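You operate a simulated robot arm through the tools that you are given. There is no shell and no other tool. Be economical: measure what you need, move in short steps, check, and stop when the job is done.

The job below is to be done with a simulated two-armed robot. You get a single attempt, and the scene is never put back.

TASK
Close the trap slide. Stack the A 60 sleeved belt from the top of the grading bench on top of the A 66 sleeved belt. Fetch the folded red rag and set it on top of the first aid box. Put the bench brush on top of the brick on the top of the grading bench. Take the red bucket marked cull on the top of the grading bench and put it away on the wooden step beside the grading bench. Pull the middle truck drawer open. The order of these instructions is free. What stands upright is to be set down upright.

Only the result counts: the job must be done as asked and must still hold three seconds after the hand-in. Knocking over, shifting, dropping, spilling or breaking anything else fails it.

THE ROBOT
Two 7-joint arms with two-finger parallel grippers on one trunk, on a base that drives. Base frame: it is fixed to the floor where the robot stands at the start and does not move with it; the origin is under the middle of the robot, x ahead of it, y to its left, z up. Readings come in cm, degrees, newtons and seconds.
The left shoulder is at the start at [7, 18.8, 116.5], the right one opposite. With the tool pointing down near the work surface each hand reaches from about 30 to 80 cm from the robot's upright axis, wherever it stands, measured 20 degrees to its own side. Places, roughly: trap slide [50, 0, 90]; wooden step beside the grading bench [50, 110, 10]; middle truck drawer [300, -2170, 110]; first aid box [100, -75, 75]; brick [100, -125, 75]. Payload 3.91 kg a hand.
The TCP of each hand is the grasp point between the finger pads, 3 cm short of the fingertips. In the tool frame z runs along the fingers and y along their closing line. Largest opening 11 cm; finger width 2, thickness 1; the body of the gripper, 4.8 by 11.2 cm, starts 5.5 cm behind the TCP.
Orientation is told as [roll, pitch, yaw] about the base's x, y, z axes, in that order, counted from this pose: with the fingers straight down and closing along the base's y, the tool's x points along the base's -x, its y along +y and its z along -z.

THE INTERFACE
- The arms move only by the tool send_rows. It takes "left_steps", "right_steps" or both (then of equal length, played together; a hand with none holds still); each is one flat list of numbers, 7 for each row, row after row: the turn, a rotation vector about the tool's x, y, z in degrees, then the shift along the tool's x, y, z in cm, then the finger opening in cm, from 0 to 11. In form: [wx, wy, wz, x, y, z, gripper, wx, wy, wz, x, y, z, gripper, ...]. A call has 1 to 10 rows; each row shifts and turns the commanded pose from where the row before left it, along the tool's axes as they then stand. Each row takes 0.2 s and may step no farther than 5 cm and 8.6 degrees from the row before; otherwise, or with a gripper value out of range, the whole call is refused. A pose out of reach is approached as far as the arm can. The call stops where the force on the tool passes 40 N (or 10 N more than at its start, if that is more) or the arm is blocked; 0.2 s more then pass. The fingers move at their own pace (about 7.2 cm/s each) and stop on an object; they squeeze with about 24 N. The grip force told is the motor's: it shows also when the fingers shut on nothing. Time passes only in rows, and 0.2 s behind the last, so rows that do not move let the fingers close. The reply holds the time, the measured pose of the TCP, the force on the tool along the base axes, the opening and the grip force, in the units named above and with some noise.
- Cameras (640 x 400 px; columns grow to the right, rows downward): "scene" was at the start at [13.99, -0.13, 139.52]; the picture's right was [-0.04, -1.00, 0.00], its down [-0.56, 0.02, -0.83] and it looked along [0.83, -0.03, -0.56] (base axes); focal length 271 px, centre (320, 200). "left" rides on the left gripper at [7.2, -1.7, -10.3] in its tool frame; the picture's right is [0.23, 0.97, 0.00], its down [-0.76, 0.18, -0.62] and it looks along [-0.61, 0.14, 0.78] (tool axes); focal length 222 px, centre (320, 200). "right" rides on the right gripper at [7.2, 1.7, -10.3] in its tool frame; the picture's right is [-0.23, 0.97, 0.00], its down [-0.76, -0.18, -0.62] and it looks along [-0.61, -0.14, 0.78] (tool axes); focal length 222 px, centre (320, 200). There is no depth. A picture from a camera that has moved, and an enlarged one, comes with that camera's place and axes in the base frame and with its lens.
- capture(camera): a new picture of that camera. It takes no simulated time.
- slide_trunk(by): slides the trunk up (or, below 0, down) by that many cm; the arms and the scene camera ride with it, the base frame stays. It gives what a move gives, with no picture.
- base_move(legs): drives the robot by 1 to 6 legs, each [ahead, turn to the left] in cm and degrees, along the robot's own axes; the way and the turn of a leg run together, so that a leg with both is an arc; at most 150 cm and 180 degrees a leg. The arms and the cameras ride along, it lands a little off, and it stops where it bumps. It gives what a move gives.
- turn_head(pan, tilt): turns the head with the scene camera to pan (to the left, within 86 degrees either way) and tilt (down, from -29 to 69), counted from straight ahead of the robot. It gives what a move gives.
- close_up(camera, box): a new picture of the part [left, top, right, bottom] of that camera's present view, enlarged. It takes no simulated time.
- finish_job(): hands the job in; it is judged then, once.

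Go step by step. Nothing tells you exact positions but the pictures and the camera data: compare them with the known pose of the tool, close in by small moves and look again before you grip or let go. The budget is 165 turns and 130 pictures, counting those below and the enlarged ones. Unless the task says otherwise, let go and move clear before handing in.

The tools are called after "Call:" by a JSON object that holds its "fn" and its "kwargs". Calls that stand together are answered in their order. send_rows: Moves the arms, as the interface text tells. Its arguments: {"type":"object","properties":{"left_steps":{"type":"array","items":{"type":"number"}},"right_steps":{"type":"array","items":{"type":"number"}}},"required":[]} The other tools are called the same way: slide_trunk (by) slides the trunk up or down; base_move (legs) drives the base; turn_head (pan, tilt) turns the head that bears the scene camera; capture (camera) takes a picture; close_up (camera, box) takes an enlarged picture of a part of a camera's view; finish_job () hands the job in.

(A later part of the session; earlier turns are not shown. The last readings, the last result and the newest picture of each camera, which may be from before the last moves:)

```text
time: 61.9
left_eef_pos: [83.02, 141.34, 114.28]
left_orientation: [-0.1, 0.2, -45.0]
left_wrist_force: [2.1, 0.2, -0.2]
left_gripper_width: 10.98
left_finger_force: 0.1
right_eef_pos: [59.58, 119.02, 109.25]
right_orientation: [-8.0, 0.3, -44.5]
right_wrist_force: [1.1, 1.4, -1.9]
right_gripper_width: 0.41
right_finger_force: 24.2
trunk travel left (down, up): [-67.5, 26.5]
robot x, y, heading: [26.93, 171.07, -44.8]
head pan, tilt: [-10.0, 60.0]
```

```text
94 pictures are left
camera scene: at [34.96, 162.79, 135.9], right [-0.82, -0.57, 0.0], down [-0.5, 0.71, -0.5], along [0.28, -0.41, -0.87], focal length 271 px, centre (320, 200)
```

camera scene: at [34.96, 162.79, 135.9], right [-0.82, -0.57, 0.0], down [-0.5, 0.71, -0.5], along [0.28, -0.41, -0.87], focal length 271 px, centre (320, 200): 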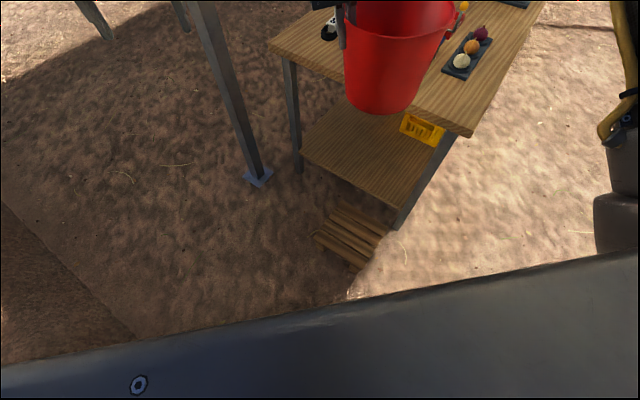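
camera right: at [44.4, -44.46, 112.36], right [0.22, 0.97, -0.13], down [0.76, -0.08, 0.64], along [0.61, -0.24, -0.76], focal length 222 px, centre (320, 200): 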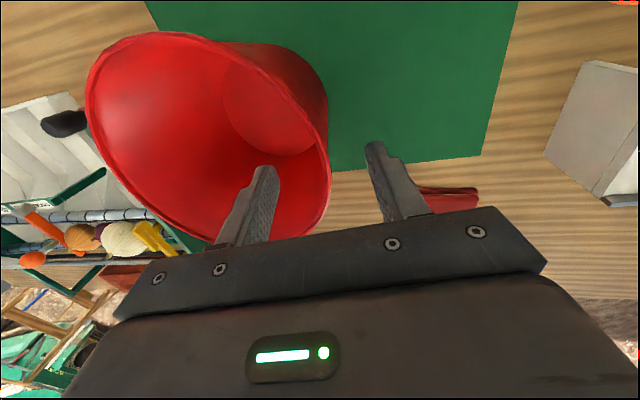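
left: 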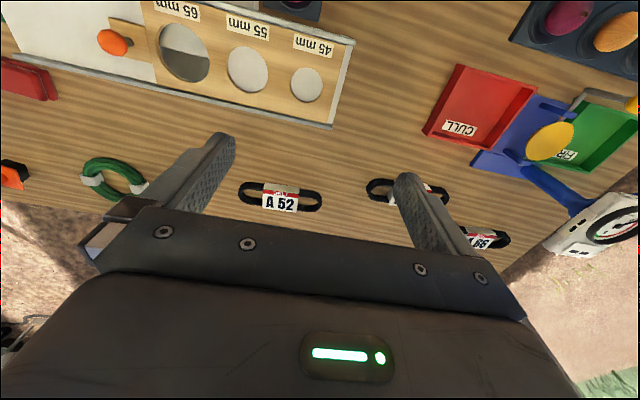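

Call:
{"fn": "slide_trunk", "kwargs": {"by": -45}}

Call:
{"fn": "capture", "kwargs": {"camera": "scene"}}

```text
refused: -45 is not a number from -40 to 40
```

```text
93 pictures are left
camera scene: at [34.96, 162.79, 135.9], right [-0.82, -0.57, 0.0], down [-0.5, 0.71, -0.5], along [0.28, -0.41, -0.87], focal length 271 px, centre (320, 200)
```

scene: 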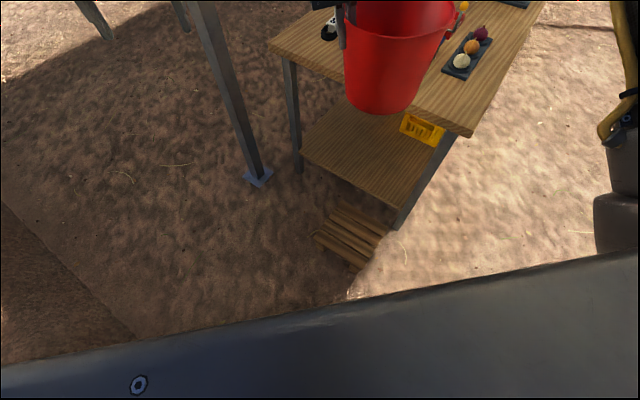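

The trunk takes at most 40 per call; I go down in two slides.

Call:
{"fn": "slide_trunk", "kwargs": {"by": -35}}

Call:
{"fn": "slide_trunk", "kwargs": {"by": -30}}

Call:
{"fn": "turn_head", "kwargs": {"pan": -12, "tilt": 45}}

Call:
{"fn": "capture", "kwargs": {"camera": "scene"}}

Call:
{"fn": "capture", "kwargs": {"camera": "right"}}

```text
time: 65.3
left_eef_pos: [82.82, 141.18, 79.4]
left_orientation: [0.0, -0.1, -45.1]
left_wrist_force: [0.7, 0.4, -0.2]
left_gripper_width: 11.01
left_finger_force: 0.1
right_eef_pos: [59.24, 118.78, 74.27]
right_orientation: [-7.9, 0.2, -44.4]
right_wrist_force: [0.1, -0.3, -2.8]
right_gripper_width: 0.4
right_finger_force: 23.8
trunk travel left (down, up): [-32.5, 61.5]
robot x, y, heading: [27.62, 171.21, -45.0]
head pan, tilt: [-10.0, 60.0]
```

```text
time: 68.3
left_eef_pos: [82.9, 141.24, 49.31]
left_orientation: [0.1, 0.0, -45.1]
left_wrist_force: [0.1, -0.3, 0.5]
left_gripper_width: 11.0
left_finger_force: 0.1
right_eef_pos: [59.21, 118.82, 44.4]
right_orientation: [-8.0, 0.1, -44.5]
right_wrist_force: [-0.3, 0.3, -3.1]
right_gripper_width: 0.39
right_finger_force: 24.5
trunk travel left (down, up): [-2.5, 91.5]
robot x, y, heading: [26.85, 171.36, -45.3]
head pan, tilt: [-10.0, 60.0]
```

```text
time: 69.1
left_eef_pos: [82.78, 141.15, 49.27]
left_orientation: [0.0, -0.1, -45.1]
left_wrist_force: [-0.5, -0.1, 0.4]
left_gripper_width: 10.98
left_finger_force: 0.1
right_eef_pos: [59.23, 118.74, 44.33]
right_orientation: [-7.8, 0.2, -44.4]
right_wrist_force: [-0.2, 0.1, -3.3]
right_gripper_width: 0.39
right_finger_force: 24.1
trunk travel left (down, up): [-2.5, 91.5]
robot x, y, heading: [27.12, 171.17, -45.1]
head pan, tilt: [-12.0, 45.0]
```

```text
92 pictures are left
camera scene: at [35.29, 161.26, 72.84], right [-0.84, -0.54, 0.0], down [-0.38, 0.59, -0.71], along [0.38, -0.59, -0.71], focal length 271 px, centre (320, 200)
```

scene: 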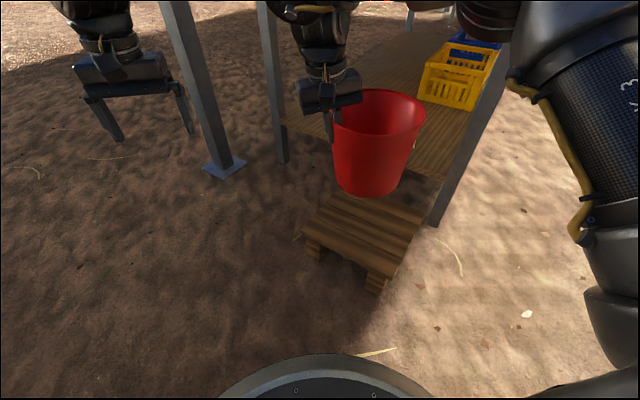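

```text
91 pictures are left
camera right: at [56.17, 126.06, 54.42], right [0.84, 0.53, -0.14], down [0.48, -0.6, 0.64], along [0.26, -0.6, -0.76], focal length 222 px, centre (320, 200)
```

right: 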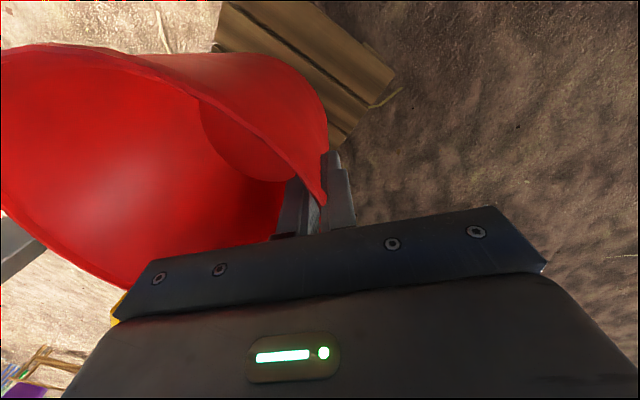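

The bucket hangs well over the step; I lower it most of the way.

Call:
{"fn": "send_rows", "kwargs": {"right_steps": [0, 0, 0, -0.21, 0.26, 3.4, 0, 0, 0, 0, -0.21, 0.26, 3.4, 0, 0, 0, 0, -0.21, 0.26, 3.4, 0, 0, 0, 0, -0.21, 0.26, 3.4, 0, 0, 0, 0, -0.21, 0.26, 3.4, 0]}}

Call:
{"fn": "close_up", "kwargs": {"camera": "scene", "box": [260, 120, 480, 310]}}

```text
time: 70.3
left_eef_pos: [82.84, 141.25, 49.23]
left_orientation: [0.0, 0.1, -45.1]
left_wrist_force: [0.2, -0.2, 0.4]
left_gripper_width: 10.98
left_finger_force: 0.1
right_eef_pos: [59.22, 117.35, 27.36]
right_orientation: [-8.0, 0.1, -44.5]
right_wrist_force: [0.9, -0.1, -2.8]
right_gripper_width: 0.37
right_finger_force: 24.0
trunk travel left (down, up): [-2.5, 91.5]
robot x, y, heading: [27.36, 171.7, -44.8]
head pan, tilt: [-12.0, 45.0]
```

```text
2.11 times, centred on (370, 215) of scene
camera zoom: at [35.29, 161.26, 72.85], right [-0.84, -0.54, 0.0], down [-0.38, 0.59, -0.71], along [0.38, -0.59, -0.71], focal length 570 px, centre (215, 168)
```

zoom: 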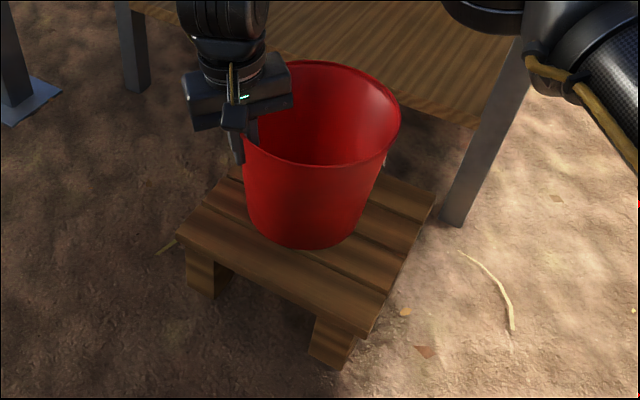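

Call:
{"fn": "send_rows", "kwargs": {"right_steps": [0, 0, 0, 0, 0.07, 0.5, 0, 0, 0, 0, 0, 0.07, 0.5, 0, 0, 0, 0, 0, 0.07, 0.5, 0, 0, 0, 0, 0, 0, 0, 0]}}

Call:
{"fn": "close_up", "kwargs": {"camera": "scene", "box": [260, 120, 480, 310]}}

```text
time: 71.3
left_eef_pos: [82.79, 141.31, 49.49]
left_orientation: [-0.1, -0.2, -45.0]
left_wrist_force: [0.6, 0.8, 0.2]
left_gripper_width: 11.01
left_finger_force: 0.1
right_eef_pos: [59.23, 117.36, 26.13]
right_orientation: [-8.2, -0.2, -44.5]
right_wrist_force: [-1.9, -5.4, 23.2]
right_gripper_width: 0.4
right_finger_force: 24.2
trunk travel left (down, up): [-2.5, 91.5]
robot x, y, heading: [27.06, 171.73, -45.2]
head pan, tilt: [-12.0, 45.0]
```

```text
2.11 times, centred on (370, 215) of scene
camera zoom: at [35.2, 161.41, 72.89], right [-0.84, -0.54, 0.0], down [-0.38, 0.59, -0.71], along [0.38, -0.6, -0.71], focal length 570 px, centre (215, 168)
```

zoom: 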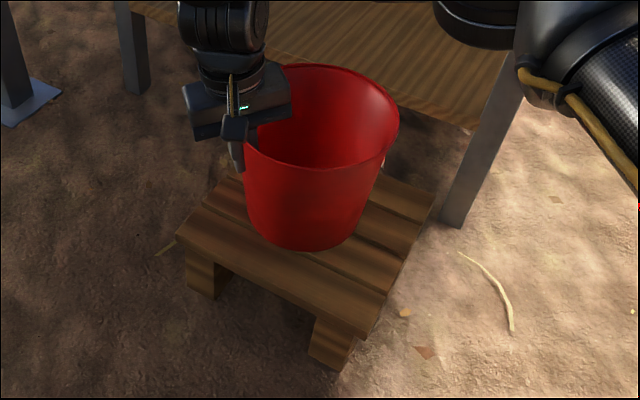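

It rests on the step with some push. I ease a little, open, and withdraw along the wall.

Call:
{"fn": "send_rows", "kwargs": {"right_steps": [0, 0, 0, 0, 0, -0.3, 0, 0, 0, 0, 0, 0, 0, 5, 0, 0, 0, 0, 0, 0, 5, 0, 0, 0, 0, 0, 0, 5, 0, 0, 0, 0, 0, -3, 5, 0, 0, 0, 0, 0, -4, 5, 0, 0, 0, 0, 0, -4, 5, 0, 0, 0, 0, 0, -4, 5]}}

Call:
{"fn": "capture", "kwargs": {"camera": "scene"}}

```text
time: 73.1
left_eef_pos: [82.88, 141.21, 49.33]
left_orientation: [0.0, 0.0, -45.1]
left_wrist_force: [-0.5, -0.6, -0.1]
left_gripper_width: 11.0
left_finger_force: 0.1
right_eef_pos: [60.86, 118.75, 40.9]
right_orientation: [-8.0, 0.1, -44.5]
right_wrist_force: [0.5, -0.7, -0.6]
right_gripper_width: 5.01
right_finger_force: 0.0
trunk travel left (down, up): [-2.5, 91.5]
robot x, y, heading: [27.33, 171.32, -45.1]
head pan, tilt: [-12.0, 45.0]
```

```text
88 pictures are left
camera scene: at [35.28, 161.27, 72.85], right [-0.84, -0.54, 0.0], down [-0.38, 0.59, -0.71], along [0.38, -0.59, -0.71], focal length 271 px, centre (320, 200)
```

scene: 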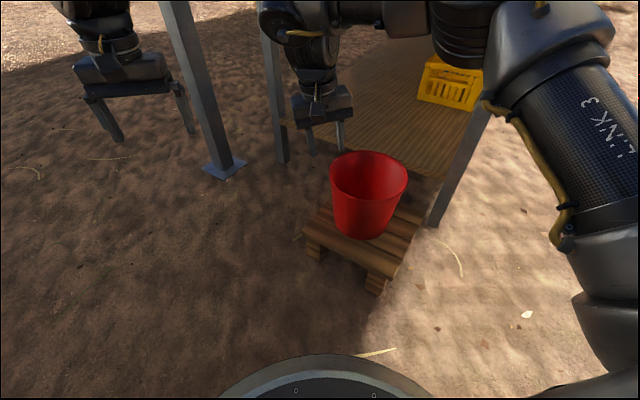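

The bucket stands on the step and the hand is clear. I back away, raise the trunk, and drive around the pole to the rear side of the bench.

Call:
{"fn": "base_move", "kwargs": {"legs": [[-30, 0], [0, 45]]}}

Call:
{"fn": "slide_trunk", "kwargs": {"by": 35}}

Call:
{"fn": "slide_trunk", "kwargs": {"by": 30}}

Call:
{"fn": "base_move", "kwargs": {"legs": [[150, 0], [40, 0], [0, -90], [140, 0], [0, -90]]}}

Call:
{"fn": "turn_head", "kwargs": {"pan": 0, "tilt": 25}}

Call:
{"fn": "capture", "kwargs": {"camera": "scene"}}

```text
time: 74.8
left_eef_pos: [66.64, 155.52, 49.47]
left_orientation: [0.0, -0.3, -46.1]
left_wrist_force: [-0.9, 0.2, -0.1]
left_gripper_width: 10.99
left_finger_force: 0.1
right_eef_pos: [44.36, 133.62, 41.17]
right_orientation: [-7.8, 0.0, -45.2]
right_wrist_force: [0.6, 0.5, 0.7]
right_gripper_width: 5.02
right_finger_force: 0.0
trunk travel left (down, up): [-2.5, 91.5]
robot x, y, heading: [11.84, 186.45, -46.2]
head pan, tilt: [-12.0, 45.0]
stopped in leg 1: the robot was blocked; the commanded pose is now the measured one
```

```text
time: 78.2
left_eef_pos: [66.48, 155.58, 84.37]
left_orientation: [0.0, -0.2, -46.1]
left_wrist_force: [-0.2, 0.1, -0.3]
left_gripper_width: 11.0
left_finger_force: 0.0
right_eef_pos: [44.23, 133.49, 76.13]
right_orientation: [-7.9, -0.1, -45.2]
right_wrist_force: [0.3, 0.2, 0.6]
right_gripper_width: 4.99
right_finger_force: 0.0
trunk travel left (down, up): [-37.5, 56.5]
robot x, y, heading: [11.43, 186.52, -46.2]
head pan, tilt: [-12.0, 45.0]
```

```text
time: 81.2
left_eef_pos: [66.63, 155.53, 114.46]
left_orientation: [-0.1, -0.1, -45.9]
left_wrist_force: [-0.1, 0.1, -0.3]
left_gripper_width: 11.01
left_finger_force: 0.1
right_eef_pos: [44.25, 133.65, 106.04]
right_orientation: [-7.8, 0.0, -45.2]
right_wrist_force: [0.5, 0.4, 0.3]
right_gripper_width: 5.02
right_finger_force: 0.1
trunk travel left (down, up): [-67.5, 26.5]
robot x, y, heading: [11.69, 186.2, -45.8]
head pan, tilt: [-12.0, 45.0]
```

```text
time: 84.6
left_eef_pos: [98.48, 121.75, 116.81]
left_orientation: [-0.2, -2.5, -46.9]
left_wrist_force: [-1.1, 2.1, 1.0]
left_gripper_width: 11.0
left_finger_force: 0.1
right_eef_pos: [76.14, 100.25, 108.33]
right_orientation: [-7.7, -2.1, -45.8]
right_wrist_force: [0.2, 0.4, 1.3]
right_gripper_width: 5.04
right_finger_force: 0.0
trunk travel left (down, up): [-67.5, 26.5]
robot x, y, heading: [45.93, 151.59, -47.2]
head pan, tilt: [-12.0, 45.0]
stopped in leg 1: the robot was blocked; the commanded pose is now the measured one
```

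```text
time: 85.4
left_eef_pos: [100.15, 120.25, 115.2]
left_orientation: [-0.1, -1.2, -46.8]
left_wrist_force: [0.1, -0.6, -0.3]
left_gripper_width: 10.97
left_finger_force: 0.1
right_eef_pos: [77.54, 98.69, 106.8]
right_orientation: [-7.8, -0.7, -45.9]
right_wrist_force: [-0.7, -0.5, -0.9]
right_gripper_width: 5.02
right_finger_force: 0.1
trunk travel left (down, up): [-67.5, 26.5]
robot x, y, heading: [45.94, 151.77, -47.2]
head pan, tilt: [0.0, 25.0]
```

```text
87 pictures are left
camera scene: at [56.14, 141.05, 140.84], right [-0.73, -0.68, 0.0], down [-0.29, 0.31, -0.9], along [0.62, -0.66, -0.43], focal length 271 px, centre (320, 200)
```

scene: 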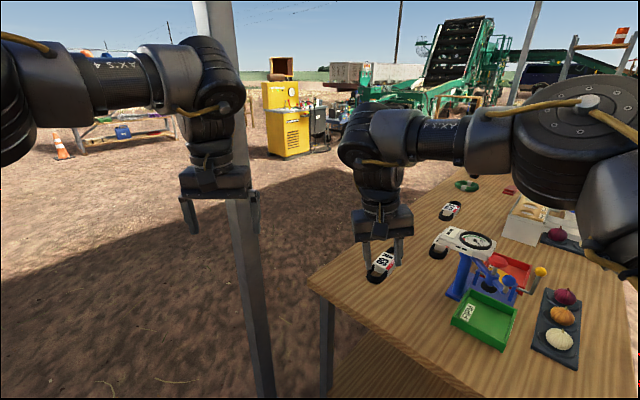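

The base was blocked backwards and then drove forward unturned, possibly against the step. I look down before anything else.

Call:
{"fn": "turn_head", "kwargs": {"pan": -5, "tilt": 69}}

Call:
{"fn": "capture", "kwargs": {"camera": "scene"}}

```text
time: 86.5
left_eef_pos: [99.91, 120.49, 115.54]
left_orientation: [-0.2, -1.3, -46.8]
left_wrist_force: [-0.7, -0.3, -0.2]
left_gripper_width: 10.99
left_finger_force: 0.0
right_eef_pos: [77.32, 98.87, 106.95]
right_orientation: [-7.7, -1.0, -45.9]
right_wrist_force: [0.3, -0.2, 0.3]
right_gripper_width: 5.02
right_finger_force: 0.2
trunk travel left (down, up): [-67.5, 26.5]
robot x, y, heading: [45.95, 151.19, -47.4]
head pan, tilt: [-5.0, 68.8]
```

```text
86 pictures are left
camera scene: at [53.01, 143.68, 134.96], right [-0.79, -0.61, 0.0], down [-0.57, 0.74, -0.36], along [0.22, -0.29, -0.93], focal length 271 px, centre (320, 200)
```

scene: 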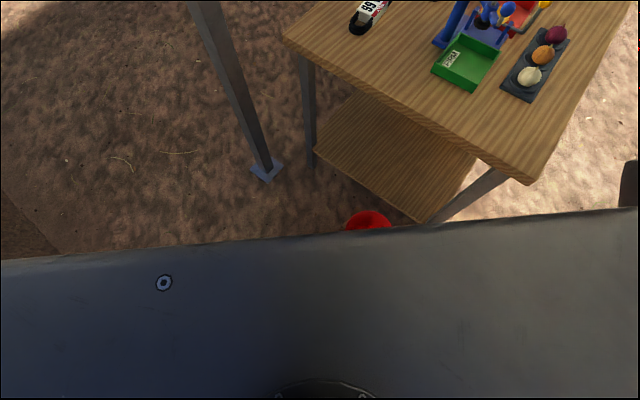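

Call:
{"fn": "base_move", "kwargs": {"legs": [[-25, 0]]}}

Call:
{"fn": "turn_head", "kwargs": {"pan": -12, "tilt": 65}}

Call:
{"fn": "capture", "kwargs": {"camera": "scene"}}

```text
time: 88.4
left_eef_pos: [82.9, 138.77, 115.43]
left_orientation: [-0.2, -1.4, -46.8]
left_wrist_force: [0.2, 0.3, 0.4]
left_gripper_width: 11.0
left_finger_force: 0.1
right_eef_pos: [60.33, 117.26, 107.09]
right_orientation: [-7.7, -1.0, -45.9]
right_wrist_force: [0.0, -0.2, 0.1]
right_gripper_width: 4.99
right_finger_force: 0.0
trunk travel left (down, up): [-67.5, 26.5]
robot x, y, heading: [29.21, 170.35, -47.0]
head pan, tilt: [-5.0, 68.8]
```

```text
time: 89.0
left_eef_pos: [82.93, 138.91, 115.62]
left_orientation: [-0.1, -1.5, -46.7]
left_wrist_force: [0.5, 0.1, -0.5]
left_gripper_width: 11.01
left_finger_force: 0.1
right_eef_pos: [60.24, 117.34, 107.04]
right_orientation: [-7.8, -1.1, -45.8]
right_wrist_force: [-0.2, 0.2, 0.2]
right_gripper_width: 5.0
right_finger_force: 0.0
trunk travel left (down, up): [-67.5, 26.5]
robot x, y, heading: [28.58, 169.96, -47.0]
head pan, tilt: [-12.0, 65.0]
```

```text
85 pictures are left
camera scene: at [35.59, 161.28, 135.35], right [-0.86, -0.51, 0.0], down [-0.47, 0.78, -0.42], along [0.22, -0.36, -0.91], focal length 271 px, centre (320, 200)
```

scene: 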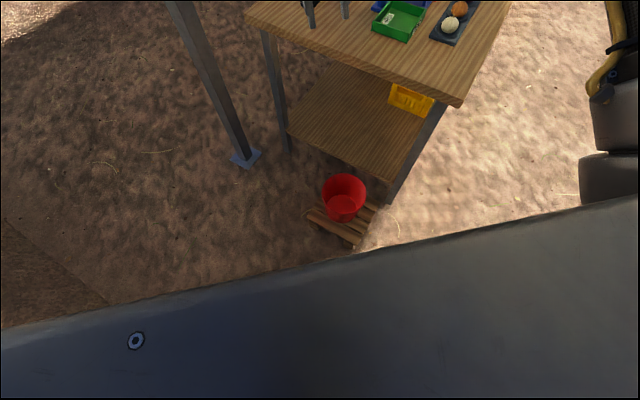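

Call:
{"fn": "close_up", "kwargs": {"camera": "scene", "box": [280, 150, 430, 260]}}

Call:
{"fn": "turn_head", "kwargs": {"pan": 86, "tilt": 40}}

Call:
{"fn": "capture", "kwargs": {"camera": "scene"}}

```text
3.64 times, centred on (355, 205) of scene
camera zoom: at [35.59, 161.28, 135.35], right [-0.86, -0.51, 0.0], down [-0.47, 0.78, -0.42], along [0.22, -0.36, -0.91], focal length 985 px, centre (193, 182)
```

zoom: 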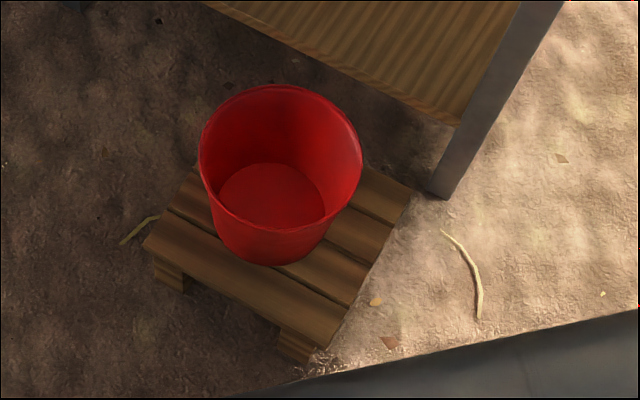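

```text
time: 90.8
left_eef_pos: [82.9, 138.83, 115.55]
left_orientation: [-0.2, -1.3, -46.8]
left_wrist_force: [-0.8, 0.4, 0.2]
left_gripper_width: 11.01
left_finger_force: 0.1
right_eef_pos: [60.35, 117.13, 107.09]
right_orientation: [-7.7, -1.0, -45.9]
right_wrist_force: [-0.8, -0.3, 0.0]
right_gripper_width: 5.0
right_finger_force: 0.0
trunk travel left (down, up): [-67.5, 26.5]
robot x, y, heading: [28.72, 170.11, -47.1]
head pan, tilt: [85.9, 40.0]
```

```text
83 pictures are left
camera scene: at [39.14, 171.77, 138.58], right [0.63, -0.78, 0.0], down [-0.5, -0.4, -0.77], along [0.6, 0.48, -0.64], focal length 271 px, centre (320, 200)
```

scene: 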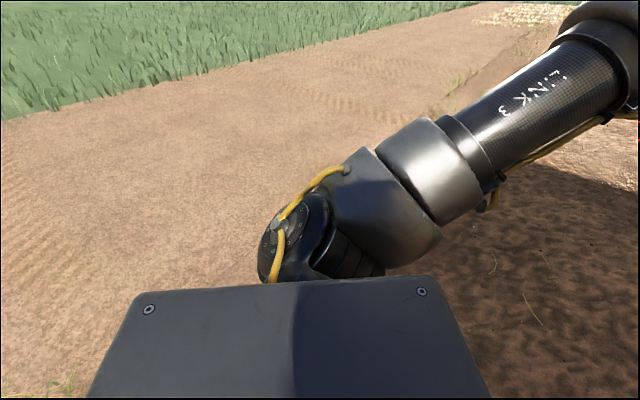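

The step and bucket are undisturbed. I turn here to heading 0 and drive on, one stage per call.

Call:
{"fn": "base_move", "kwargs": {"legs": [[0, 65], [60, 0]]}}

```text
time: 96.7
left_eef_pos: [127.18, 225.49, 115.29]
left_orientation: [-1.7, -1.4, 20.2]
left_wrist_force: [-0.4, 1.6, 0.0]
left_gripper_width: 10.97
left_finger_force: 0.0
right_eef_pos: [138.26, 196.04, 107.58]
right_orientation: [-9.0, -1.3, 20.9]
right_wrist_force: [-0.5, 2.7, 0.1]
right_gripper_width: 5.01
right_finger_force: 0.0
trunk travel left (down, up): [-67.5, 26.5]
robot x, y, heading: [78.81, 185.06, 26.2]
head pan, tilt: [85.9, 40.0]
stopped in leg 2: the robot was blocked; the commanded pose is now the measured one
```

Call:
{"fn": "turn_head", "kwargs": {"pan": 0, "tilt": 30}}

Call:
{"fn": "capture", "kwargs": {"camera": "scene"}}

Call:
{"fn": "turn_head", "kwargs": {"pan": -60, "tilt": 30}}

Call:
{"fn": "capture", "kwargs": {"camera": "scene"}}

```text
time: 98.3
left_eef_pos: [128.29, 223.32, 115.58]
left_orientation: [-0.6, -1.4, 19.7]
left_wrist_force: [-0.2, 0.5, 0.0]
left_gripper_width: 11.01
left_finger_force: 0.2
right_eef_pos: [138.97, 194.01, 107.28]
right_orientation: [-8.0, -1.3, 20.5]
right_wrist_force: [-0.1, 0.4, 0.6]
right_gripper_width: 4.99
right_finger_force: 0.0
trunk travel left (down, up): [-67.5, 26.5]
robot x, y, heading: [78.6, 185.43, 25.7]
head pan, tilt: [0.0, 30.0]
```

```text
82 pictures are left
camera scene: at [91.63, 191.32, 140.11], right [0.43, -0.9, 0.0], down [-0.45, -0.22, -0.87], along [0.78, 0.38, -0.5], focal length 271 px, centre (320, 200)
```

scene: 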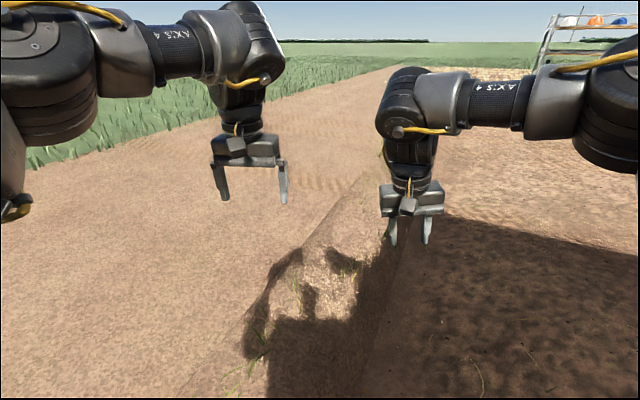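

```text
time: 99.6
left_eef_pos: [128.16, 223.55, 115.61]
left_orientation: [-0.8, -1.4, 19.9]
left_wrist_force: [0.7, 0.2, 1.1]
left_gripper_width: 10.98
left_finger_force: 0.1
right_eef_pos: [139.04, 194.28, 107.2]
right_orientation: [-8.0, -1.2, 20.5]
right_wrist_force: [-0.2, -0.1, -0.5]
right_gripper_width: 5.01
right_finger_force: 0.0
trunk travel left (down, up): [-67.5, 26.5]
robot x, y, heading: [78.58, 185.12, 25.5]
head pan, tilt: [-60.0, 30.0]
```

```text
81 pictures are left
camera scene: at [90.91, 182.46, 140.11], right [-0.56, -0.83, 0.0], down [-0.41, 0.28, -0.87], along [0.72, -0.49, -0.5], focal length 271 px, centre (320, 200)
```

scene: 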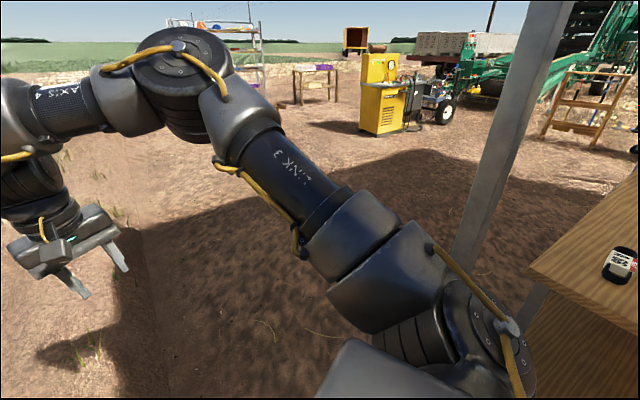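

There is a low bank along y ≈ 205 that stopped the base. I back off it, then run closer to the bench at heading near 0.

Call:
{"fn": "base_move", "kwargs": {"legs": [[-22, 0], [0, -38]]}}

```text
time: 103.1
left_eef_pos: [121.54, 175.66, 115.64]
left_orientation: [-0.7, -1.4, -18.0]
left_wrist_force: [-0.4, 0.5, 0.6]
left_gripper_width: 11.02
left_finger_force: 0.1
right_eef_pos: [112.11, 145.93, 107.25]
right_orientation: [-8.1, -1.2, -17.3]
right_wrist_force: [-0.5, 0.1, -0.5]
right_gripper_width: 4.99
right_finger_force: 0.0
trunk travel left (down, up): [-67.5, 26.5]
robot x, y, heading: [58.94, 175.84, -12.3]
head pan, tilt: [-60.0, 30.0]
```

Call:
{"fn": "base_move", "kwargs": {"legs": [[42, 0], [0, 12], [100, 0]]}}

```text
time: 111.2
left_eef_pos: [260.71, 180.0, 115.56]
left_orientation: [-0.7, -1.4, -6.1]
left_wrist_force: [-0.5, 0.6, 0.3]
left_gripper_width: 11.01
left_finger_force: 0.0
right_eef_pos: [257.67, 148.88, 107.15]
right_orientation: [-8.1, -1.2, -5.3]
right_wrist_force: [0.4, 0.9, -0.2]
right_gripper_width: 5.01
right_finger_force: 0.1
trunk travel left (down, up): [-67.5, 26.5]
robot x, y, heading: [199.18, 166.8, -0.2]
head pan, tilt: [-60.0, 30.0]
```

Call:
{"fn": "base_move", "kwargs": {"legs": [[0, -90], [130, 0], [0, -90]]}}

Call:
{"fn": "turn_head", "kwargs": {"pan": 0, "tilt": 30}}

Call:
{"fn": "capture", "kwargs": {"camera": "scene"}}

```text
time: 125.3
left_eef_pos: [140.55, 22.24, 115.66]
left_orientation: [-0.7, -1.3, 175.9]
left_wrist_force: [-0.3, 0.0, -1.6]
left_gripper_width: 11.0
left_finger_force: 0.1
right_eef_pos: [142.65, 53.41, 107.29]
right_orientation: [-8.0, -1.2, 176.5]
right_wrist_force: [-0.3, -0.5, 0.3]
right_gripper_width: 5.0
right_finger_force: 0.0
trunk travel left (down, up): [-67.5, 26.5]
robot x, y, heading: [200.96, 37.17, -178.0]
head pan, tilt: [-60.0, 30.0]
```

```text
time: 126.6
left_eef_pos: [140.48, 22.15, 115.59]
left_orientation: [-0.6, -1.4, 175.9]
left_wrist_force: [-0.4, 0.2, 0.4]
left_gripper_width: 11.01
left_finger_force: 0.0
right_eef_pos: [142.38, 53.3, 107.15]
right_orientation: [-8.0, -1.3, 176.6]
right_wrist_force: [-0.4, -0.2, -0.1]
right_gripper_width: 5.02
right_finger_force: 0.0
trunk travel left (down, up): [-67.5, 26.5]
robot x, y, heading: [201.39, 37.16, -178.2]
head pan, tilt: [0.0, 30.0]
```

```text
80 pictures are left
camera scene: at [187.29, 37.08, 140.11], right [-0.03, 1.0, 0.0], down [0.5, 0.02, -0.87], along [-0.87, -0.03, -0.5], focal length 271 px, centre (320, 200)
```

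scene: 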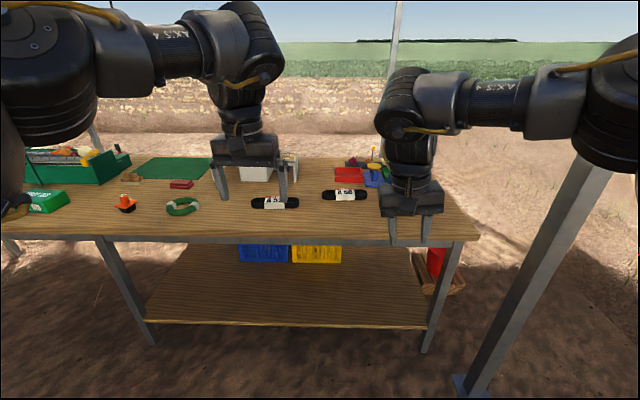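

I'm behind the bench now. I level the right hand, raise it, and move up to the bench.

Call:
{"fn": "send_rows", "kwargs": {"right_steps": [-4, 0, 0, 0, 0, -3, 11, -4, 0, 0, 0, 0, -3, 11]}}

Call:
{"fn": "base_move", "kwargs": {"legs": [[52, -2]]}}

Call:
{"fn": "turn_head", "kwargs": {"pan": -15, "tilt": 48}}

Call:
{"fn": "capture", "kwargs": {"camera": "scene"}}

Call:
{"fn": "capture", "kwargs": {"camera": "right"}}

```text
time: 127.2
left_eef_pos: [140.62, 22.24, 115.78]
left_orientation: [-0.7, -1.4, 175.9]
left_wrist_force: [0.0, -0.5, 0.0]
left_gripper_width: 11.01
left_finger_force: 0.1
right_eef_pos: [142.68, 52.69, 113.34]
right_orientation: [0.1, -1.3, 176.5]
right_wrist_force: [0.0, 0.4, -0.6]
right_gripper_width: 11.0
right_finger_force: 0.1
trunk travel left (down, up): [-67.5, 26.5]
robot x, y, heading: [201.36, 37.17, -178.3]
head pan, tilt: [0.0, 30.0]
```

```text
time: 130.2
left_eef_pos: [88.49, 23.95, 115.73]
left_orientation: [-0.7, -1.4, 173.7]
left_wrist_force: [-0.1, -0.4, 0.5]
left_gripper_width: 10.99
left_finger_force: 0.2
right_eef_pos: [91.73, 54.33, 113.17]
right_orientation: [0.1, -1.3, 174.5]
right_wrist_force: [0.1, -0.5, 0.3]
right_gripper_width: 11.01
right_finger_force: 0.1
trunk travel left (down, up): [-67.5, 26.5]
robot x, y, heading: [149.63, 36.62, 179.8]
head pan, tilt: [0.0, 30.0]
```

```text
time: 131.1
left_eef_pos: [88.43, 23.76, 115.62]
left_orientation: [-0.7, -1.5, 173.7]
left_wrist_force: [0.0, -0.7, -0.6]
left_gripper_width: 11.02
left_finger_force: 0.1
right_eef_pos: [91.68, 54.29, 113.15]
right_orientation: [0.0, -1.2, 174.6]
right_wrist_force: [0.7, -0.1, -0.3]
right_gripper_width: 11.0
right_finger_force: 0.0
trunk travel left (down, up): [-67.5, 26.5]
robot x, y, heading: [149.71, 36.63, 179.6]
head pan, tilt: [-15.0, 48.0]
```

```text
79 pictures are left
camera scene: at [137.13, 38.95, 137.43], right [0.26, 0.96, 0.0], down [0.72, -0.2, -0.67], along [-0.65, 0.18, -0.74], focal length 271 px, centre (320, 200)
```

scene: 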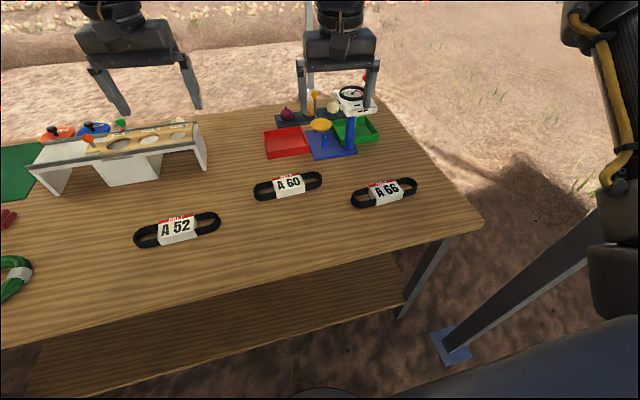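

```text
78 pictures are left
camera right: at [98.84, 51.75, 123.38], right [-0.32, -0.95, 0.0], down [-0.73, 0.25, 0.64], along [-0.61, 0.2, -0.77], focal length 222 px, centre (320, 200)
```

right: 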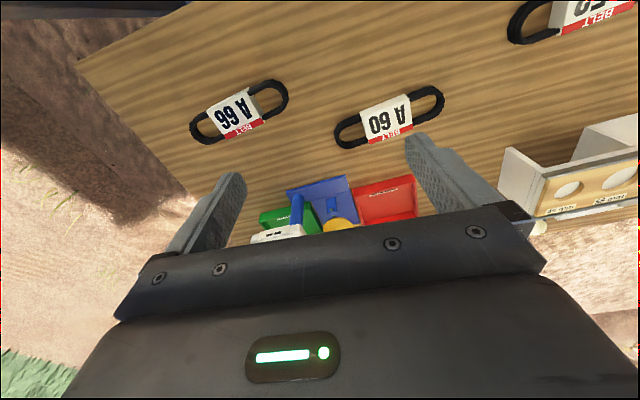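

A60 is near [80.4, 44.6], A66 near [90.4, 70.7], both lying along y. I turn the right hand so it closes across the belt.

Call:
{"fn": "send_rows", "kwargs": {"right_steps": [0, 1.3, 0, 0, 0, 0, 9, 0, 0, 8.4, 0, 0, 0.5, 9, 0, 0, 8.4, 0, 0, 0.5, 9, 0, 0, 8.4, 0, 0, 0.5, 9, 0, 0, 8.4, 0, 0, 0.5, 9, 0, 0, 8.4, 0, 0, 0.5, 9, 0, 0, 8.4, 0, 0, 0.5, 9, 0, 0, 8.4, 0, 0, 0.5, 9, 0, 0, 8.4, 0, 0, 0.5, 9, 0, 0, 8.4, 0, 0, 0.5, 9]}}

```text
time: 133.3
left_eef_pos: [88.37, 23.84, 115.64]
left_orientation: [-0.7, -1.4, 173.7]
left_wrist_force: [1.2, -0.6, 0.6]
left_gripper_width: 11.01
left_finger_force: 0.1
right_eef_pos: [84.75, 48.09, 113.96]
right_orientation: [1.3, -0.3, 132.2]
right_wrist_force: [0.1, -0.4, 0.1]
right_gripper_width: 9.01
right_finger_force: 0.2
right hand out of reach, approached as far as the arm can: row 4, 5, 6, 7, 8, 9, 10
trunk travel left (down, up): [-67.5, 26.5]
robot x, y, heading: [149.71, 36.59, 179.9]
head pan, tilt: [-15.0, 48.0]
```

That direction hits a wrist limit; I try the opposite turn.

Call:
{"fn": "send_rows", "kwargs": {"right_steps": [0, 0, -8.5, 0, 0, 0, 9, 0, 0, -8.5, 0, 0, 0, 9, 0, 0, -8.5, 0, 0, 0, 9, 0, 0, -8.5, 0, 0, 0, 9, 0, 0, -8.5, 0, 0, 0, 9, 0, 0, -8.5, 0, 0, 0, 9, 0, 0, -8.5, 0, 0, 0, 9, 0, 0, -8.5, 0, 0, 0, 9, 0, 0, -8.5, 0, 0, 0, 9, 0, 0, -8.5, 0, 0, 0, 9]}}

Call:
{"fn": "send_rows", "kwargs": {"right_steps": [0, 0, -8.5, 0, 0, 0, 9, 0, 0, -8.5, 0, 0, 0, 9, 0, 0, -8.5, 0, 0, 0, 9, 0, 0, -8.5, 0, 0, 0, 9, 0, 0, -8.5, 0, 0, 0, 9, 0, 0, -8.5, 0, 0, 0, 9]}}

```text
time: 135.5
left_eef_pos: [88.43, 23.88, 115.62]
left_orientation: [-0.6, -1.4, 173.7]
left_wrist_force: [1.1, -0.2, -0.4]
left_gripper_width: 11.02
left_finger_force: 0.1
right_eef_pos: [84.84, 48.02, 114.03]
right_orientation: [-0.2, -1.4, -142.5]
right_wrist_force: [-0.3, 0.3, 1.0]
right_gripper_width: 8.99
right_finger_force: 0.0
trunk travel left (down, up): [-67.5, 26.5]
robot x, y, heading: [150.04, 36.51, 180.0]
head pan, tilt: [-15.0, 48.0]
```

```text
time: 136.9
left_eef_pos: [88.41, 23.81, 115.64]
left_orientation: [-0.7, -1.4, 173.7]
left_wrist_force: [0.5, -0.3, -0.3]
left_gripper_width: 11.03
left_finger_force: 0.0
right_eef_pos: [84.97, 47.98, 114.01]
right_orientation: [-1.2, -0.7, -91.6]
right_wrist_force: [-0.9, 0.7, 0.9]
right_gripper_width: 8.99
right_finger_force: 0.0
trunk travel left (down, up): [-67.5, 26.5]
robot x, y, heading: [149.39, 36.33, 179.5]
head pan, tilt: [-15.0, 48.0]
```

Call:
{"fn": "send_rows", "kwargs": {"right_steps": [-1.2, 0.7, -2.6, -1.7, -2.3, 0, 9, 0, 0, 0, -1.7, -2.3, 3, 9, 0, 0, 0, 0, 0, 4, 9, 0, 0, 0, 0, 0, 4, 9, 0, 0, 0, 0, 0, 4, 9]}}

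Call:
{"fn": "capture", "kwargs": {"camera": "right"}}

Call:
{"fn": "capture", "kwargs": {"camera": "scene"}}

```text
time: 138.1
left_eef_pos: [88.25, 23.91, 115.57]
left_orientation: [-0.7, -1.2, 173.9]
left_wrist_force: [-0.3, -0.3, 0.2]
left_gripper_width: 11.01
left_finger_force: 0.1
right_eef_pos: [85.24, 42.88, 99.02]
right_orientation: [0.1, -0.1, -89.1]
right_wrist_force: [0.1, 0.5, -0.2]
right_gripper_width: 8.98
right_finger_force: 0.0
right hand out of reach, approached as far as the arm can: row 1, 2
trunk travel left (down, up): [-67.5, 26.5]
robot x, y, heading: [149.84, 36.73, 179.9]
head pan, tilt: [-15.0, 48.0]
```

```text
77 pictures are left
camera right: at [86.76, 50.05, 109.34], right [0.98, -0.21, 0.0], down [-0.17, -0.76, 0.62], along [-0.13, -0.61, -0.78], focal length 222 px, centre (320, 200)
```

right: 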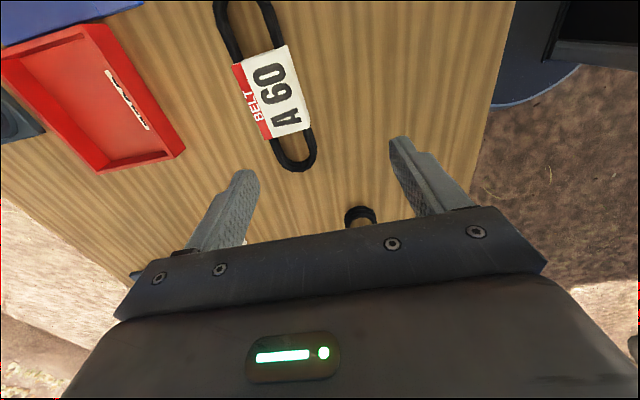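

```text
76 pictures are left
camera scene: at [136.98, 38.99, 137.42], right [0.26, 0.96, 0.0], down [0.72, -0.2, -0.67], along [-0.64, 0.18, -0.74], focal length 271 px, centre (320, 200)
```

scene: 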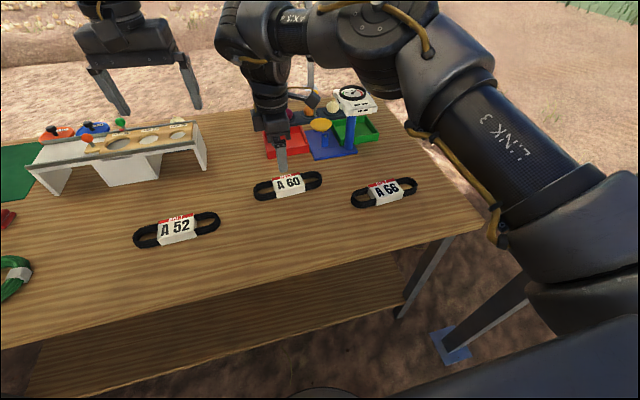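

Call:
{"fn": "send_rows", "kwargs": {"right_steps": [0, 0, 0, 1.05, -2.45, 0, 11, 0, 0, 0, 1.05, -2.45, 0, 11, 0, 0, 0, 0, 0, 4, 11, 0, 0, 0, 0, 0, 3, 11]}}

Call:
{"fn": "capture", "kwargs": {"camera": "right"}}

Call:
{"fn": "close_up", "kwargs": {"camera": "scene", "box": [210, 90, 450, 240]}}

```text
time: 139.1
left_eef_pos: [88.33, 23.8, 115.51]
left_orientation: [-0.7, -1.3, 173.7]
left_wrist_force: [0.3, -0.2, -0.5]
left_gripper_width: 11.0
left_finger_force: 0.1
right_eef_pos: [81.58, 44.63, 92.0]
right_orientation: [0.1, 0.0, -89.1]
right_wrist_force: [0.0, 0.0, 0.4]
right_gripper_width: 11.0
right_finger_force: 0.0
right hand out of reach, approached as far as the arm can: row 2
trunk travel left (down, up): [-67.5, 26.5]
robot x, y, heading: [149.89, 36.78, 179.8]
head pan, tilt: [-15.0, 48.0]
```

```text
75 pictures are left
camera right: at [82.98, 51.72, 102.34], right [0.98, -0.21, 0.0], down [-0.17, -0.76, 0.62], along [-0.13, -0.61, -0.78], focal length 222 px, centre (320, 200)
```

right: 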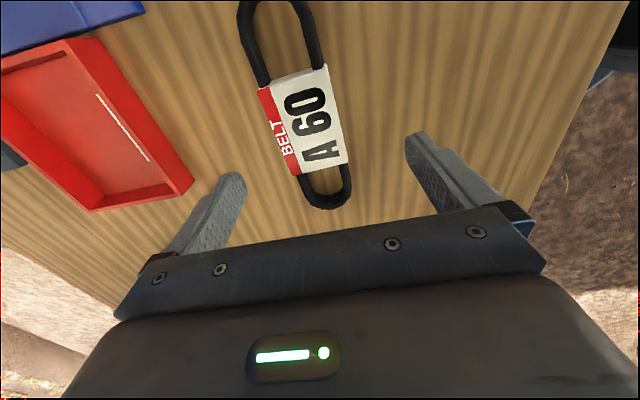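

```text
2.67 times, centred on (330, 165) of scene
camera zoom: at [137.02, 38.89, 137.42], right [0.26, 0.96, 0.0], down [0.72, -0.2, -0.67], along [-0.64, 0.18, -0.74], focal length 722 px, centre (293, 293)
```

zoom: 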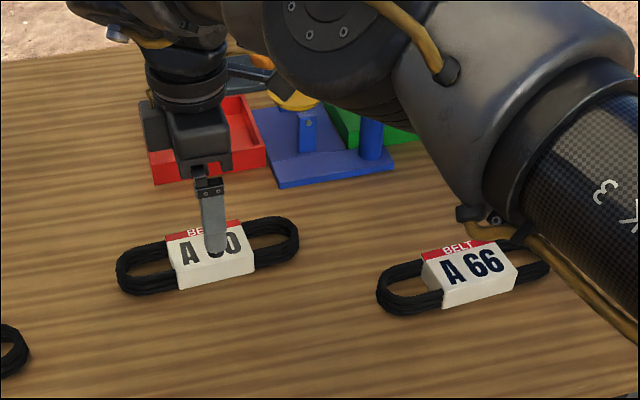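

Call:
{"fn": "send_rows", "kwargs": {"right_steps": [0, 0, 0, 0.8, -1.3, 1, 11, 0, 0, 0, 0, 0, 2, 11]}}

Call:
{"fn": "capture", "kwargs": {"camera": "right"}}

```text
time: 139.7
left_eef_pos: [88.39, 23.77, 115.63]
left_orientation: [-0.8, -1.4, 173.7]
left_wrist_force: [-0.5, 0.1, 0.7]
left_gripper_width: 10.97
left_finger_force: 0.1
right_eef_pos: [80.8, 45.01, 89.04]
right_orientation: [0.0, -0.1, -89.0]
right_wrist_force: [0.6, -0.1, -0.2]
right_gripper_width: 10.99
right_finger_force: 0.1
right hand out of reach, approached as far as the arm can: row 1
trunk travel left (down, up): [-67.5, 26.5]
robot x, y, heading: [149.67, 36.66, 179.8]
head pan, tilt: [-15.0, 48.0]
```

```text
73 pictures are left
camera right: at [82.27, 52.37, 99.4], right [0.98, -0.21, 0.0], down [-0.17, -0.76, 0.63], along [-0.13, -0.61, -0.78], focal length 222 px, centre (320, 200)
```

right: 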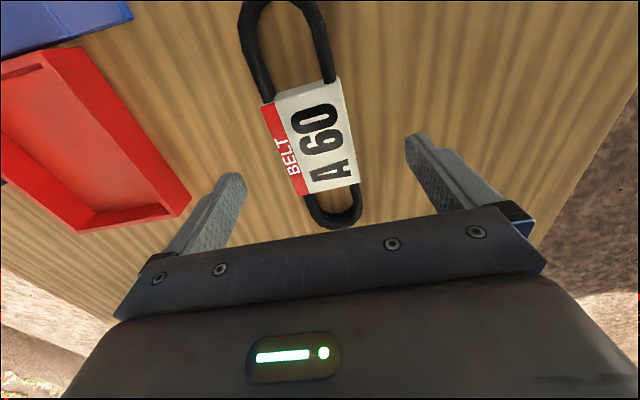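

Call:
{"fn": "send_rows", "kwargs": {"right_steps": [0, 0, 0, 0, 0, 3, 11, 0, 0, 0, 0, 0, 2.4, 11]}}

Call:
{"fn": "send_rows", "kwargs": {"right_steps": [0, 0, 0, 0, 0, 0, 6, 0, 0, 0, 0, 0, 0, 3, 0, 0, 0, 0, 0, 0, 2, 0, 0, 0, 0, 0, 0, 2]}}

Call:
{"fn": "close_up", "kwargs": {"camera": "scene", "box": [210, 90, 450, 240]}}

Call:
{"fn": "capture", "kwargs": {"camera": "right"}}

```text
time: 140.3
left_eef_pos: [88.52, 23.84, 115.53]
left_orientation: [-0.7, -1.4, 173.7]
left_wrist_force: [0.1, 0.5, -0.5]
left_gripper_width: 10.99
left_finger_force: 0.1
right_eef_pos: [81.43, 45.01, 83.66]
right_orientation: [0.0, 0.0, -89.0]
right_wrist_force: [0.4, 0.0, 0.5]
right_gripper_width: 11.01
right_finger_force: 0.0
right hand out of reach, approached as far as the arm can: row 1
trunk travel left (down, up): [-67.5, 26.5]
robot x, y, heading: [149.77, 36.63, 179.8]
head pan, tilt: [-15.0, 48.0]
```

```text
time: 141.3
left_eef_pos: [88.41, 23.78, 115.69]
left_orientation: [-0.7, -1.5, 173.7]
left_wrist_force: [0.2, -0.5, 0.3]
left_gripper_width: 11.0
left_finger_force: 0.0
right_eef_pos: [81.49, 44.85, 83.7]
right_orientation: [0.2, 0.0, -89.1]
right_wrist_force: [-0.4, 0.4, 0.6]
right_gripper_width: 5.96
right_finger_force: 24.3
trunk travel left (down, up): [-67.5, 26.5]
robot x, y, heading: [149.73, 36.67, 179.6]
head pan, tilt: [-15.0, 48.0]
```

```text
2.67 times, centred on (330, 165) of scene
camera zoom: at [137.15, 38.94, 137.43], right [0.26, 0.96, 0.0], down [0.72, -0.2, -0.67], along [-0.65, 0.18, -0.74], focal length 722 px, centre (293, 293)
```

zoom: 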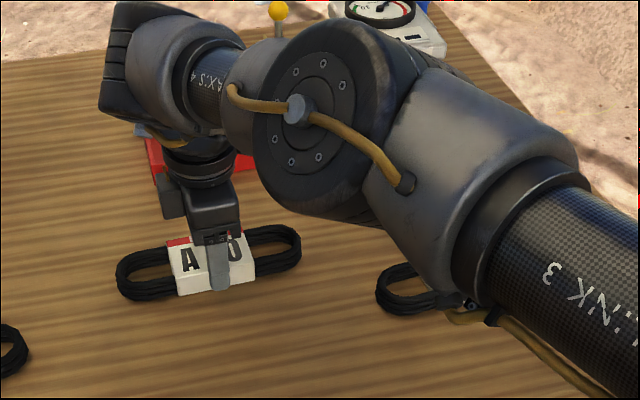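

```text
71 pictures are left
camera right: at [82.9, 52.09, 94.08], right [0.98, -0.21, 0.0], down [-0.17, -0.76, 0.62], along [-0.13, -0.61, -0.78], focal length 222 px, centre (320, 200)
```

right: 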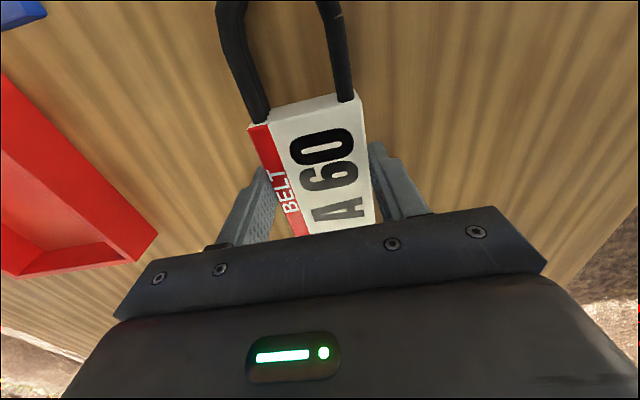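

A60 is gripped. I lift it and carry it over A66, turning 3° to match.

Call:
{"fn": "send_rows", "kwargs": {"right_steps": [0, 0, 0, 0, 0, -2, 2, 0, 0, 0, 0, 0, -4, 2, 0, 0, 0, 0, 0, -4, 2, 0, 0, 0, 4.16, 1.68, 0, 2, 0, 0, 0, 4.16, 1.68, 0, 2, 0, 0, 0, 4.16, 1.68, 0, 2, 0, 0, 0, 4.16, 1.68, 0, 2, 0, 0, 0, 4.16, 1.68, 0, 2, 0, 0, 0, 4.16, 1.68, 0, 2, 0, 0, -3, 0, 0, 0, 2]}}

Call:
{"fn": "capture", "kwargs": {"camera": "scene"}}

Call:
{"fn": "capture", "kwargs": {"camera": "right"}}

```text
time: 143.5
left_eef_pos: [88.37, 23.77, 115.63]
left_orientation: [-0.7, -1.4, 173.7]
left_wrist_force: [0.2, 0.2, -0.2]
left_gripper_width: 11.0
left_finger_force: 0.0
right_eef_pos: [91.08, 69.96, 93.65]
right_orientation: [0.0, 0.1, -86.0]
right_wrist_force: [0.2, 0.3, -1.7]
right_gripper_width: 5.96
right_finger_force: 23.9
trunk travel left (down, up): [-67.5, 26.5]
robot x, y, heading: [149.8, 36.57, 179.7]
head pan, tilt: [-15.0, 48.0]
```

```text
70 pictures are left
camera scene: at [137.05, 38.89, 137.42], right [0.26, 0.96, 0.0], down [0.72, -0.2, -0.67], along [-0.64, 0.18, -0.74], focal length 271 px, centre (320, 200)
```

scene: 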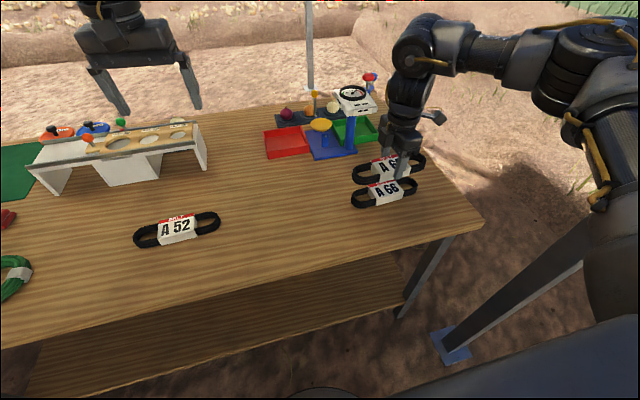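

```text
69 pictures are left
camera right: at [92.1, 77.27, 104.08], right [0.99, -0.16, 0.0], down [-0.13, -0.77, 0.62], along [-0.1, -0.61, -0.78], focal length 222 px, centre (320, 200)
```

right: 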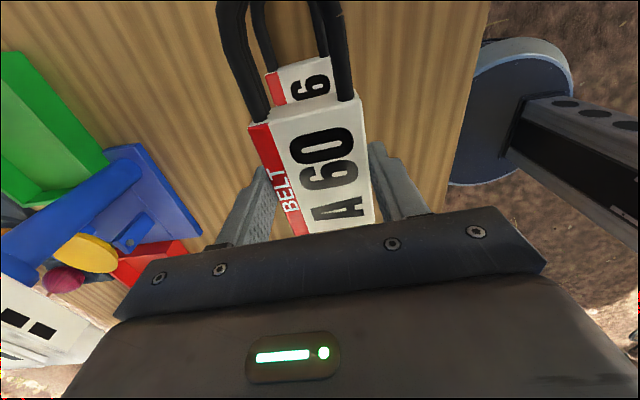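

Call:
{"fn": "close_up", "kwargs": {"camera": "scene", "box": [330, 140, 450, 220]}}

Call:
{"fn": "close_up", "kwargs": {"camera": "right", "box": [200, 0, 400, 125]}}

```text
5.00 times, centred on (390, 180) of scene
camera zoom: at [137.05, 38.89, 137.42], right [0.26, 0.96, 0.0], down [0.72, -0.2, -0.67], along [-0.64, 0.18, -0.74], focal length 1354 px, centre (-30, 300)
```

zoom: 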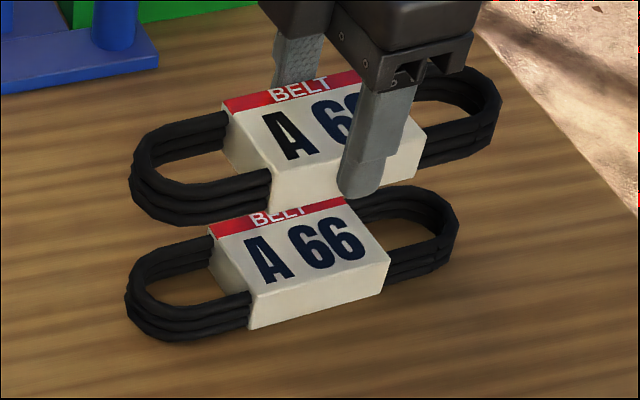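

```text
3.20 times, centred on (300, 62) of right
camera zoom: at [92.1, 77.27, 104.08], right [0.99, -0.16, 0.0], down [-0.13, -0.77, 0.62], along [-0.1, -0.61, -0.78], focal length 711 px, centre (384, 640)
```

zoom: 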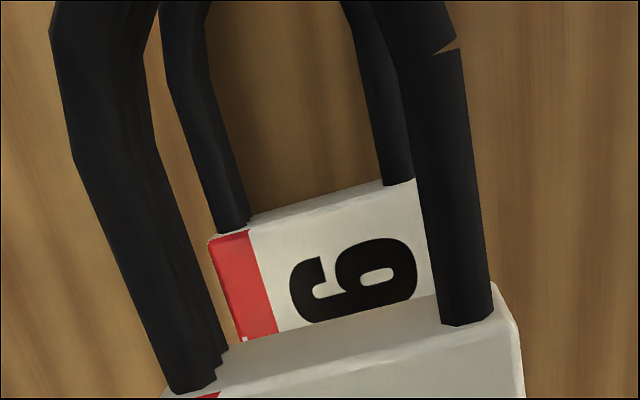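

Call:
{"fn": "send_rows", "kwargs": {"right_steps": [0, 0, 0, 0.85, -0.74, 0, 2, 0, 0, 0, 0, 0, 3, 2, 0, 0, 0, 0, 0, 3, 2]}}

Call:
{"fn": "close_up", "kwargs": {"camera": "scene", "box": [330, 140, 450, 220]}}

```text
time: 144.3
left_eef_pos: [88.26, 24.05, 115.67]
left_orientation: [-0.7, -1.4, 173.7]
left_wrist_force: [-1.0, 0.9, 0.4]
left_gripper_width: 11.0
left_finger_force: 0.1
right_eef_pos: [90.23, 70.91, 87.77]
right_orientation: [0.1, 0.0, -86.2]
right_wrist_force: [-0.3, 0.1, -1.4]
right_gripper_width: 5.95
right_finger_force: 24.2
trunk travel left (down, up): [-67.5, 26.5]
robot x, y, heading: [149.56, 36.71, 179.9]
head pan, tilt: [-15.0, 48.0]
```

```text
5.00 times, centred on (390, 180) of scene
camera zoom: at [137.07, 39.06, 137.43], right [0.26, 0.96, 0.0], down [0.72, -0.2, -0.67], along [-0.64, 0.18, -0.74], focal length 1354 px, centre (-30, 300)
```

zoom: 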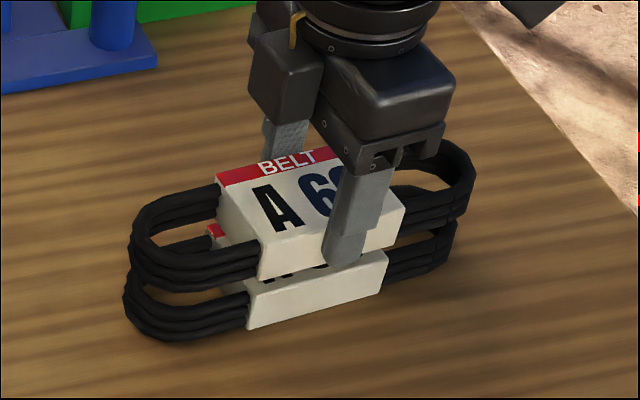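

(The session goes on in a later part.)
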